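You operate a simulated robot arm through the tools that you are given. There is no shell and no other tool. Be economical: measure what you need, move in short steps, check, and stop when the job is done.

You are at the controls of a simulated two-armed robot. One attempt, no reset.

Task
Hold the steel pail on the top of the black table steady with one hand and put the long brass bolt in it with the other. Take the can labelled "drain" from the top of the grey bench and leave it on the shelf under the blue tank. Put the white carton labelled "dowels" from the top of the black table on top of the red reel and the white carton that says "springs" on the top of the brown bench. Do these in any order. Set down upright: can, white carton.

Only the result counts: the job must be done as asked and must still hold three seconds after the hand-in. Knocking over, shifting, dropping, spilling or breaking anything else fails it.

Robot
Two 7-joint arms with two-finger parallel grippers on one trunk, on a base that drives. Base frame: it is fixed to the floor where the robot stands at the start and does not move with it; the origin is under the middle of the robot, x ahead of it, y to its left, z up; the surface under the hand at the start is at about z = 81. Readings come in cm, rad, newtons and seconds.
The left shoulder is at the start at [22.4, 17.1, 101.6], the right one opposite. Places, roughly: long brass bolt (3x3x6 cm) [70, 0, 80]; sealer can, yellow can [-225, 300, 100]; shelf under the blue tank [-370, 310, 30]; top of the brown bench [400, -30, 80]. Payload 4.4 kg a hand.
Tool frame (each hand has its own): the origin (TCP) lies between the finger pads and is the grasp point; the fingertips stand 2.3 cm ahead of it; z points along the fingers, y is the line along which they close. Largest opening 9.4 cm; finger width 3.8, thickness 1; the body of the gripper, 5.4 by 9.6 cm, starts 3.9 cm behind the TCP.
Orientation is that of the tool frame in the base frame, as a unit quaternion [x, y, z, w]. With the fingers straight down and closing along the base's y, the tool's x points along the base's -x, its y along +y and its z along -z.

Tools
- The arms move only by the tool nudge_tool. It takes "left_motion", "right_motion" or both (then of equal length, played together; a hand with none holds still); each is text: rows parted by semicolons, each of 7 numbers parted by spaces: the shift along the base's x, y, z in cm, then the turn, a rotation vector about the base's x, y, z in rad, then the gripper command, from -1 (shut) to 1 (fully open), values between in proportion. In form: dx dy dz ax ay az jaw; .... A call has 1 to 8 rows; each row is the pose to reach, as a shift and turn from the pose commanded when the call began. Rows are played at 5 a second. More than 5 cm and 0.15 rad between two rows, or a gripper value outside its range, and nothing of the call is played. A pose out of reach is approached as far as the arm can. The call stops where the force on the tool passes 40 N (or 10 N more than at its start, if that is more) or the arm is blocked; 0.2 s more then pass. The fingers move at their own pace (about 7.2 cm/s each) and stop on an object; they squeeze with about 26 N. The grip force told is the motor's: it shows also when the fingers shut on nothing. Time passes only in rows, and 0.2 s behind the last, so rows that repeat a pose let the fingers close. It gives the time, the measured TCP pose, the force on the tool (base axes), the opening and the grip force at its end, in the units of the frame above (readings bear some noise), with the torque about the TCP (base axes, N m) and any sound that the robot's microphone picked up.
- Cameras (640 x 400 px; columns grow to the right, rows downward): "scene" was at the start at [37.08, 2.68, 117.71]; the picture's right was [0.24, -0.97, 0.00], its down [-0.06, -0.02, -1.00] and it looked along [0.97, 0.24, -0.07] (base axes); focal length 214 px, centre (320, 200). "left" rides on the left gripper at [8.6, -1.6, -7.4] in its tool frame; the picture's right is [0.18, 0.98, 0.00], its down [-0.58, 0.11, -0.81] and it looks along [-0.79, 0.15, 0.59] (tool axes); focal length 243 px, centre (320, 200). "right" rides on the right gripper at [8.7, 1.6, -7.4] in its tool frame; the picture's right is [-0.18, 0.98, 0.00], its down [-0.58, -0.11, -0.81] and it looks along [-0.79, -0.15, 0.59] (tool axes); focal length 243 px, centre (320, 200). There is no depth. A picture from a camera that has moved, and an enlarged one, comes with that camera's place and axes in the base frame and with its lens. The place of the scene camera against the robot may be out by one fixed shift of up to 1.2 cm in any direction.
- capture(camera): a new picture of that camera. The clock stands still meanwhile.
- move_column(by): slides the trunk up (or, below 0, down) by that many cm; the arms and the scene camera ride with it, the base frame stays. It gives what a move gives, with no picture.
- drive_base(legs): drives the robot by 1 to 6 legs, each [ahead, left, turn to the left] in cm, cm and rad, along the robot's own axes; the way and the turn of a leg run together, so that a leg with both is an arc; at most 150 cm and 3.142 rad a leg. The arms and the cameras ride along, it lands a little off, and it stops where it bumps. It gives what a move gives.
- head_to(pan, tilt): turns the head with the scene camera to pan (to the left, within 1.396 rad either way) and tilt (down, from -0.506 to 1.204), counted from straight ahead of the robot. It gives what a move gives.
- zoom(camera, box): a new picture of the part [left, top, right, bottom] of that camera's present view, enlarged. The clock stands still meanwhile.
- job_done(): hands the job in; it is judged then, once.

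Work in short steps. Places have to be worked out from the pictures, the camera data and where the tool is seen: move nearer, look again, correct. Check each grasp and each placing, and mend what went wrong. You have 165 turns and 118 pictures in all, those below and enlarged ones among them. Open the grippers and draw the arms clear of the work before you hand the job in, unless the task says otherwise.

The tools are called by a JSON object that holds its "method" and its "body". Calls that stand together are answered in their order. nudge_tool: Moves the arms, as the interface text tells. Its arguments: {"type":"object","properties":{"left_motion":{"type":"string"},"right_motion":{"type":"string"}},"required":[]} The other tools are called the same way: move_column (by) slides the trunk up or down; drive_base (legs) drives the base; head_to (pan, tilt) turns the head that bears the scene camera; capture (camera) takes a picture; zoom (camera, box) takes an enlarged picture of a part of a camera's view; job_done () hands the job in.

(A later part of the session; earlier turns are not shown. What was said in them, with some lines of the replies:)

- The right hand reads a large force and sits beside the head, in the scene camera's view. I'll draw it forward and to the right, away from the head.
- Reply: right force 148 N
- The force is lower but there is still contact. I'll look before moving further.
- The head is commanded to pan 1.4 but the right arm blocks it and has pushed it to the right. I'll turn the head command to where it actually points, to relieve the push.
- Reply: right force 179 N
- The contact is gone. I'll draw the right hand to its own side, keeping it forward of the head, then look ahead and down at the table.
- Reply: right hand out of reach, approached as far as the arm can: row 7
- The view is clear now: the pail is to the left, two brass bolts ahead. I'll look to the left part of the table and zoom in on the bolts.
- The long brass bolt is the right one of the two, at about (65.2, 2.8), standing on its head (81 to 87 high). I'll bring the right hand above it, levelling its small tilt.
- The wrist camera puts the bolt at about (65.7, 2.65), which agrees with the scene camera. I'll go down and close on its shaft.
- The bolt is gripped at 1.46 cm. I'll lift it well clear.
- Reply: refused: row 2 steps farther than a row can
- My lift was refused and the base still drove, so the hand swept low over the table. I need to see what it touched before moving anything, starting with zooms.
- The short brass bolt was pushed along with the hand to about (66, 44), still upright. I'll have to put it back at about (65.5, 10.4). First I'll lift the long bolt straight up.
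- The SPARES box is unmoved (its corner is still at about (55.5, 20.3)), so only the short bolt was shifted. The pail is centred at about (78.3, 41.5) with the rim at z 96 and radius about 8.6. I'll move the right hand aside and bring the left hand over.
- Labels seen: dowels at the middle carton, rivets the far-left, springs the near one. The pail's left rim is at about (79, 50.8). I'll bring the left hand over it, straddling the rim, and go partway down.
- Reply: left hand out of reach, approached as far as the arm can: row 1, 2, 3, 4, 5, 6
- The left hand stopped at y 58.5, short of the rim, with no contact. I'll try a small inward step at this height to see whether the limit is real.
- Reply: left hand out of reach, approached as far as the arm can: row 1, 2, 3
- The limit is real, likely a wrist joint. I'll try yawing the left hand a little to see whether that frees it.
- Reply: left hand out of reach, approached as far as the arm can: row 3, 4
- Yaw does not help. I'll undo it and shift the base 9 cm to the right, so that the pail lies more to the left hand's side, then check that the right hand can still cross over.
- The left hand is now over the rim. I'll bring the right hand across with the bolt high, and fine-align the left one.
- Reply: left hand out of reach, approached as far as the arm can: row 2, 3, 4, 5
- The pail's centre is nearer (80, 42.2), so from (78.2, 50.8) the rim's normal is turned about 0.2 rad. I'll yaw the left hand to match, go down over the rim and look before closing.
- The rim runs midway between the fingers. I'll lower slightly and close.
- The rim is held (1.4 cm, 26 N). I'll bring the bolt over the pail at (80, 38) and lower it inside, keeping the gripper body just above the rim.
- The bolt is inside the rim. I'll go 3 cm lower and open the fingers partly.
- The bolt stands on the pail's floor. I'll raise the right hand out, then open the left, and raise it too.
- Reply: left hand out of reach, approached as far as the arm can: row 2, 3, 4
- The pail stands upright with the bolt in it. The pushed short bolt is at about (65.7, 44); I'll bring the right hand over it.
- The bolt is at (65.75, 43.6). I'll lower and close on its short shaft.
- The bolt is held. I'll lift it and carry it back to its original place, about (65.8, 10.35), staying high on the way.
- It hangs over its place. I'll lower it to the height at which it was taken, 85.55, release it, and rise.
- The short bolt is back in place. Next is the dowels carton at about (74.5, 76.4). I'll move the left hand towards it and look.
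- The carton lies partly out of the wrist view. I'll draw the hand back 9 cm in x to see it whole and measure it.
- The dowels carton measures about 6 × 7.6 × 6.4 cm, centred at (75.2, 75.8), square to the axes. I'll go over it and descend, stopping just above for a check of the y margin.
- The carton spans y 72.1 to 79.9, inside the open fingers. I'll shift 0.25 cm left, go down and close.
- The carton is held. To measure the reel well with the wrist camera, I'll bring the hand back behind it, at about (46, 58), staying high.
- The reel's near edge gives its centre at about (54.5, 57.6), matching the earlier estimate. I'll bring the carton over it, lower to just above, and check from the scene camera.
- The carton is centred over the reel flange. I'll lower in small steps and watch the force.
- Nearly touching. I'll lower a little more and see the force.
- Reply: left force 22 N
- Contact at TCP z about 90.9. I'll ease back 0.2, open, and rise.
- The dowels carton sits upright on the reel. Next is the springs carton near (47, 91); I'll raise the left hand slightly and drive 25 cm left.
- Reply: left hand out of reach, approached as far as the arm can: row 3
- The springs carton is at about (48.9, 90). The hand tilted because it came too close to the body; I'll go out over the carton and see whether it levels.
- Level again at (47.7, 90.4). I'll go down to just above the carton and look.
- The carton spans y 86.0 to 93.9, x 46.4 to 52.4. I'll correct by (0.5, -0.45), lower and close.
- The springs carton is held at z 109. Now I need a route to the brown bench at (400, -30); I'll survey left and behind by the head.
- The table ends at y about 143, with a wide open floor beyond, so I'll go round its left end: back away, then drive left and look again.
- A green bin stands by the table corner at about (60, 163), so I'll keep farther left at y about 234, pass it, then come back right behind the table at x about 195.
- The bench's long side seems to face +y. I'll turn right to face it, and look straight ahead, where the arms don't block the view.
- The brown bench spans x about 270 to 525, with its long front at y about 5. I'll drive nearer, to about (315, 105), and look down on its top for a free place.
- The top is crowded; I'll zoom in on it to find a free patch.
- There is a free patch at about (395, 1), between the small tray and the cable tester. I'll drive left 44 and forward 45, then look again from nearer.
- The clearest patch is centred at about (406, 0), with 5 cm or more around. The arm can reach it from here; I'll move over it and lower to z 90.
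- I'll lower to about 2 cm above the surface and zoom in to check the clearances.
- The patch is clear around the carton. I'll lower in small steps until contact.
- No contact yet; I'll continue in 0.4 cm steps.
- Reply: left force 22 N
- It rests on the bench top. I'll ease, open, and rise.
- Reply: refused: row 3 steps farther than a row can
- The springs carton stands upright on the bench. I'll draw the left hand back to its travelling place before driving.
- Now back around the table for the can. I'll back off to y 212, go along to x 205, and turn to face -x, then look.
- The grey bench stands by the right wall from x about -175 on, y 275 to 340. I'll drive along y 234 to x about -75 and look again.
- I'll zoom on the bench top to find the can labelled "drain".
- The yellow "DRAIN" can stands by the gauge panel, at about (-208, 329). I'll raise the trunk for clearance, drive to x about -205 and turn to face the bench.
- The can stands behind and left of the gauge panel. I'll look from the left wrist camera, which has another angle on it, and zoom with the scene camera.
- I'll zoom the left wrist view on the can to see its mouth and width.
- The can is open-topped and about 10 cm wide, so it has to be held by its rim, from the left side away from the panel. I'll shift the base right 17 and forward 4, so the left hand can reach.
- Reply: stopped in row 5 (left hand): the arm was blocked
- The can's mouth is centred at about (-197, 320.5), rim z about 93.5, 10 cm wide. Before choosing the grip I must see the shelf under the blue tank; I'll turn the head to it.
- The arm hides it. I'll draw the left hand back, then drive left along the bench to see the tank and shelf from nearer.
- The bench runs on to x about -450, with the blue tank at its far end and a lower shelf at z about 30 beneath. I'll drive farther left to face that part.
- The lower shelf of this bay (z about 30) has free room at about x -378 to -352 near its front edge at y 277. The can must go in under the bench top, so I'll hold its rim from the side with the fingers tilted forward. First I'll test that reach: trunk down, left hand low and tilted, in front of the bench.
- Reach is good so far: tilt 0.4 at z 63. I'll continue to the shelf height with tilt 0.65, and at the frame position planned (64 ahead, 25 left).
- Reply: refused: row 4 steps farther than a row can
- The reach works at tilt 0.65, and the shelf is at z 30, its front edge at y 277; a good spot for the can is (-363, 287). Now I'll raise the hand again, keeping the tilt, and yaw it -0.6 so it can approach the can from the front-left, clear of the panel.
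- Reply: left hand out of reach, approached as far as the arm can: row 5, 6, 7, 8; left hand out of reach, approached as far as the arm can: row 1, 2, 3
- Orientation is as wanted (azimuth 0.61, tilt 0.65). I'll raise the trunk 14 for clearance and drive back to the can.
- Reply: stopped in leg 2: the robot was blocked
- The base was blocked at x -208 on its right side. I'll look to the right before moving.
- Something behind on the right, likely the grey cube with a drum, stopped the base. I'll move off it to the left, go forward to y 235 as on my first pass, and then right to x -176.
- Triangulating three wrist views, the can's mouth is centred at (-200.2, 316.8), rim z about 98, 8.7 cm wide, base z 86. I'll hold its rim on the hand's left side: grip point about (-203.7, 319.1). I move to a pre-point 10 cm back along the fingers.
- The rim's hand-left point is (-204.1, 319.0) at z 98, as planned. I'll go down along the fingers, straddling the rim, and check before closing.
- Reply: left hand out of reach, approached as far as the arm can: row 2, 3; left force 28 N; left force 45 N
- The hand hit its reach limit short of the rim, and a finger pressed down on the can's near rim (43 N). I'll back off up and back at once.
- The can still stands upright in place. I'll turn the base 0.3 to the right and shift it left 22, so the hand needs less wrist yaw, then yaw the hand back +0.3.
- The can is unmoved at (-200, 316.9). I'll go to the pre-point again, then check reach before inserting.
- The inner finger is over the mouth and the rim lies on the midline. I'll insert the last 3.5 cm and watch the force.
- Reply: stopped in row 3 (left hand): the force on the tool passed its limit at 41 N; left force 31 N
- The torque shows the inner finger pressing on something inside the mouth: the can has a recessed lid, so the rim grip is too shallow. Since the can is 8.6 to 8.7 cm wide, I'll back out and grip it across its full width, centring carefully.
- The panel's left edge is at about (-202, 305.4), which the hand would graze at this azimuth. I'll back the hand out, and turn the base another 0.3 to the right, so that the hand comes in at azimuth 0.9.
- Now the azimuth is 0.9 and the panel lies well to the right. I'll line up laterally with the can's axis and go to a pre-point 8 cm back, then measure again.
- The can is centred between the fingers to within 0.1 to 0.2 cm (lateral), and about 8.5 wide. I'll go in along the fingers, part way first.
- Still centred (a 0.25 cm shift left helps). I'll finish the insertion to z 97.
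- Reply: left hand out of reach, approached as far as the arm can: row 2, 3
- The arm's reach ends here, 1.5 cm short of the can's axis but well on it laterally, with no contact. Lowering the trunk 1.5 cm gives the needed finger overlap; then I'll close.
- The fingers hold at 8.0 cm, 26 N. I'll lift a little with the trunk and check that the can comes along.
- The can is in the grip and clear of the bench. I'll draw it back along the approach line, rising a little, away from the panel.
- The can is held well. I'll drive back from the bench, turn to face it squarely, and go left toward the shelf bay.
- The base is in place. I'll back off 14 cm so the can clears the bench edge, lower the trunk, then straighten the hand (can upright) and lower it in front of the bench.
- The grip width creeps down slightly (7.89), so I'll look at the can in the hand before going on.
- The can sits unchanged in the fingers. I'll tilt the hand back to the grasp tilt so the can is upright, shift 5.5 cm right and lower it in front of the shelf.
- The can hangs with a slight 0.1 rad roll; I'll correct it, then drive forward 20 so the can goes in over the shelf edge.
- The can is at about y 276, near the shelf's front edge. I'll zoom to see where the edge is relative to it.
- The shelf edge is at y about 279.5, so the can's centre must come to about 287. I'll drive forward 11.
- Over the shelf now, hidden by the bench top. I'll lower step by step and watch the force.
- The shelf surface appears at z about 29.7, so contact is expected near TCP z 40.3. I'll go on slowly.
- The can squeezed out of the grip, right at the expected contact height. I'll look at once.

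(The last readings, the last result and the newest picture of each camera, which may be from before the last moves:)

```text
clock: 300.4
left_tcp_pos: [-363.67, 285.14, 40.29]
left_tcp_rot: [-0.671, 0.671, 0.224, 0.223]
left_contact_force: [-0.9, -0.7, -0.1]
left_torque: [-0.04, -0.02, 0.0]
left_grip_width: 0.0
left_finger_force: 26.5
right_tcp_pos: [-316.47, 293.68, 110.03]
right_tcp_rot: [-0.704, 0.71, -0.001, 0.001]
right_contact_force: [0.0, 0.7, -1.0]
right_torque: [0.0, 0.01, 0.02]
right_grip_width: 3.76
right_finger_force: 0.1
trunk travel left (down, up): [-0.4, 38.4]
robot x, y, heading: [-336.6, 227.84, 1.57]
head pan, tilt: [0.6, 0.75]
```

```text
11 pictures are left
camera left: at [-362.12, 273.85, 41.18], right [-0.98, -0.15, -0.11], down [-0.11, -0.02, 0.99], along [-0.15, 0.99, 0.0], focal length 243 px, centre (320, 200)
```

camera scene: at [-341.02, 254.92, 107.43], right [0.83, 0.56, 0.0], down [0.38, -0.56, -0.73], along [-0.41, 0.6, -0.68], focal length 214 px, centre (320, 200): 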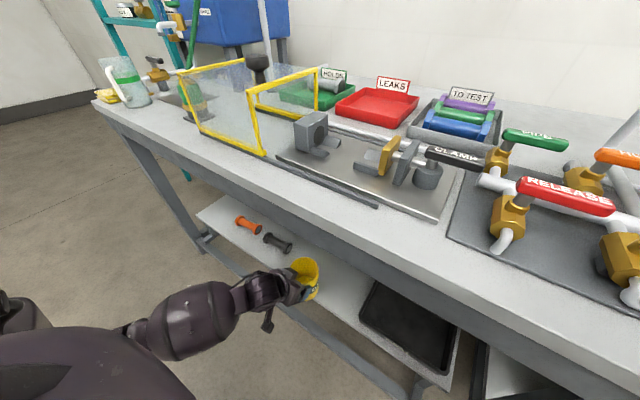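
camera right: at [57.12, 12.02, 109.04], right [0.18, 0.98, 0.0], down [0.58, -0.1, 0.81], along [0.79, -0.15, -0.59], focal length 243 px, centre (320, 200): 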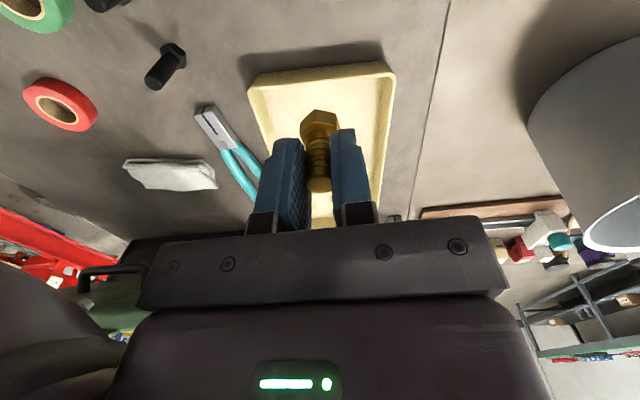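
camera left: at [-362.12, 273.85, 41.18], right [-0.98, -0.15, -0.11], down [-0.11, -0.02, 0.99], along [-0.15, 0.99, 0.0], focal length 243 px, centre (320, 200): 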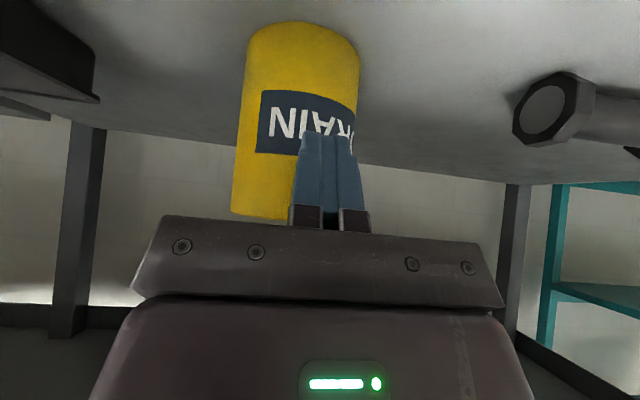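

The can stands upright on the shelf, its near edge at y about 290. I'll back straight out by driving, then look.

{"method": "drive_base", "body": {"legs": [[-32, 0, 0]]}}

{"method": "capture", "body": {"camera": "left"}}

{"method": "capture", "body": {"camera": "scene"}}

```text
clock: 302.6
left_tcp_pos: [-364.03, 253.16, 40.45]
left_tcp_rot: [0.671, -0.67, -0.225, -0.224]
left_contact_force: [-0.6, 0.6, 0.7]
left_torque: [0.02, 0.02, 0.01]
left_grip_width: 0.0
left_finger_force: 26.3
right_tcp_pos: [-316.77, 261.52, 110.16]
right_tcp_rot: [-0.705, 0.709, -0.001, 0.002]
right_contact_force: [1.2, 0.5, 0.3]
right_torque: [-0.02, 0.0, 0.02]
right_grip_width: 3.76
right_finger_force: 0.1
trunk travel left (down, up): [-0.4, 38.4]
robot x, y, heading: [-336.38, 195.69, 1.567]
head pan, tilt: [0.6, 0.75]
```

```text
10 pictures are left
camera left: at [-362.38, 241.8, 41.36], right [-0.98, -0.15, -0.11], down [-0.11, -0.02, 0.99], along [-0.15, 0.99, 0.01], focal length 243 px, centre (320, 200)
```

left: 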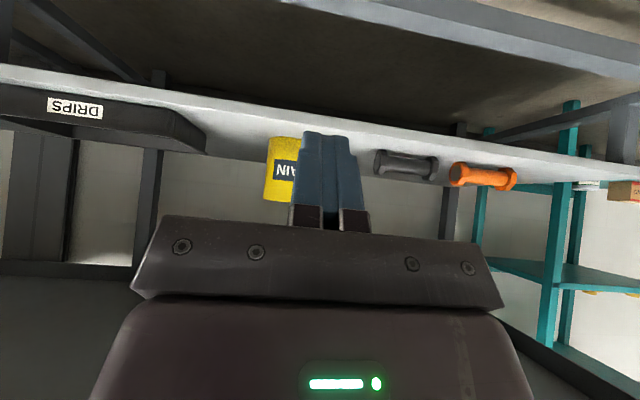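

```text
9 pictures are left
camera scene: at [-341.14, 233.56, 107.47], right [0.83, 0.56, 0.0], down [0.38, -0.56, -0.73], along [-0.41, 0.6, -0.68], focal length 214 px, centre (320, 200)
```

scene: 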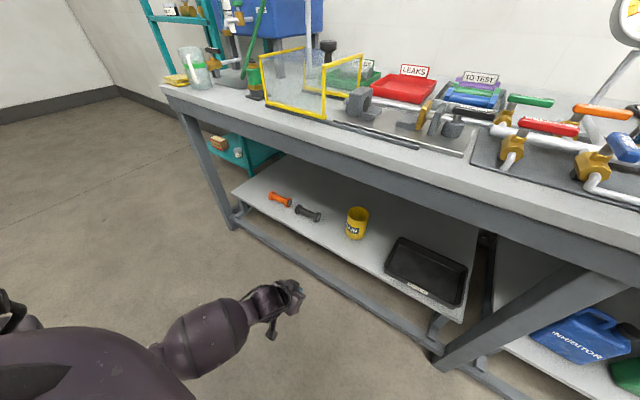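

The can stands upright between the handle and the tray. I'll open both grippers, then turn to check the drums by which the base was blocked.

{"method": "nudge_tool", "body": {"left_motion": "0 -2 3 0 0 0 0.5; 0 -4 6 0 0 0 1; 0 -4 6 0 0 0 1", "right_motion": "0 0 0 0 0 0 0.5; 0 0 0 0 0 0 1; 0 0 0 0 0 0 1"}}

{"method": "drive_base", "body": {"legs": [[-20, 0, 0], [0, 0, -1.4]]}}

{"method": "head_to", "body": {"pan": -0.3, "tilt": 0.4}}

{"method": "capture", "body": {"camera": "scene"}}

```text
clock: 303.4
left_tcp_pos: [-364.0, 249.1, 46.55]
left_tcp_rot: [-0.67, 0.671, 0.224, 0.224]
left_contact_force: [-1.0, 0.3, -1.2]
left_torque: [0.04, -0.01, -0.02]
left_grip_width: 9.37
left_finger_force: 0.1
right_tcp_pos: [-316.78, 261.44, 110.17]
right_tcp_rot: [-0.705, 0.709, 0.0, 0.001]
right_contact_force: [0.0, -1.1, -0.1]
right_torque: [0.01, -0.01, 0.0]
right_grip_width: 9.4
right_finger_force: 0.1
trunk travel left (down, up): [-0.4, 38.4]
robot x, y, heading: [-336.35, 195.95, 1.565]
head pan, tilt: [0.6, 0.75]
```

```text
clock: 308.4
left_tcp_pos: [-288.76, 212.23, 46.43]
left_tcp_rot: [-0.083, 0.945, 0.028, 0.316]
left_contact_force: [-0.6, -0.1, 0.6]
left_torque: [0.03, 0.0, 0.01]
left_grip_width: 9.4
left_finger_force: 0.0
right_tcp_pos: [-268.38, 167.9, 110.2]
right_tcp_rot: [-0.085, 0.996, -0.001, 0.0]
right_contact_force: [-0.9, -0.5, 0.8]
right_torque: [0.0, -0.03, 0.01]
right_grip_width: 9.42
right_finger_force: 0.1
trunk travel left (down, up): [-0.4, 38.4]
robot x, y, heading: [-336.35, 176.0, 0.171]
head pan, tilt: [0.6, 0.75]
```

```text
clock: 309.6
left_tcp_pos: [-288.89, 212.28, 46.51]
left_tcp_rot: [-0.083, 0.945, 0.029, 0.316]
left_contact_force: [0.0, 0.4, 0.2]
left_torque: [0.04, 0.0, 0.04]
left_grip_width: 9.41
left_finger_force: 0.1
right_tcp_pos: [-268.43, 167.93, 110.13]
right_tcp_rot: [-0.086, 0.996, -0.002, 0.001]
right_contact_force: [0.1, -0.3, -0.4]
right_torque: [-0.01, 0.03, 0.04]
right_grip_width: 9.39
right_finger_force: 0.1
trunk travel left (down, up): [-0.4, 38.4]
robot x, y, heading: [-336.63, 175.6, 0.174]
head pan, tilt: [-0.3, 0.4]
```

```text
8 pictures are left
camera scene: at [-297.46, 180.37, 110.56], right [-0.13, -0.99, 0.0], down [-0.39, 0.05, -0.92], along [0.91, -0.12, -0.39], focal length 214 px, centre (320, 200)
```

scene: 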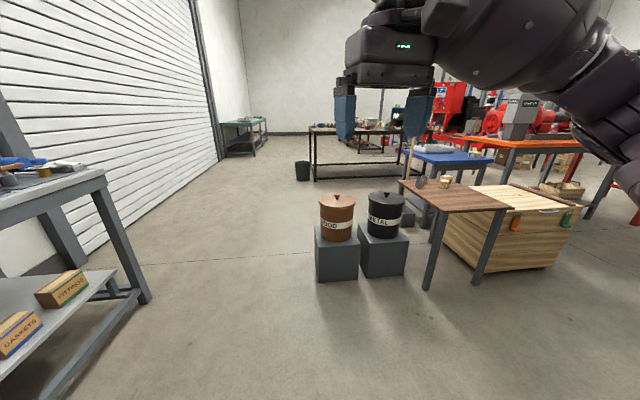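

Both bins stand squarely on their cubes and in line with each other, so nothing shows as disturbed there. The springs carton, dowels carton, bolt and can were each checked after placing. Both grippers are open and both arms are clear, so I'll hand in.

{"method": "job_done", "body": {}}

```text
The job is handed in.
```

I handed in the job with all four items where you asked:
- **Bolt:** the long brass bolt is in the steel pail, which the other hand held by the rim. That grip moved the pail just under 1 cm.
- **Dowels:** this carton is upright on the red reel.
- **Springs:** this carton is upright on the brown bench.
- **Drain can:** the can is upright on the shelf under the blue tank. It slipped out of the gripper just as it reached the shelf but stayed standing.

Two mishaps could count against the result:
- **Short brass bolt:** I swept it about 34 cm along the table by accident. I put it back at its original spot as closely as I could measure.
- **Bin cubes:** the base was blocked once, probably by the grey cubes holding the wood and metal bins. Both bins were upright and in line when I looked at the end.
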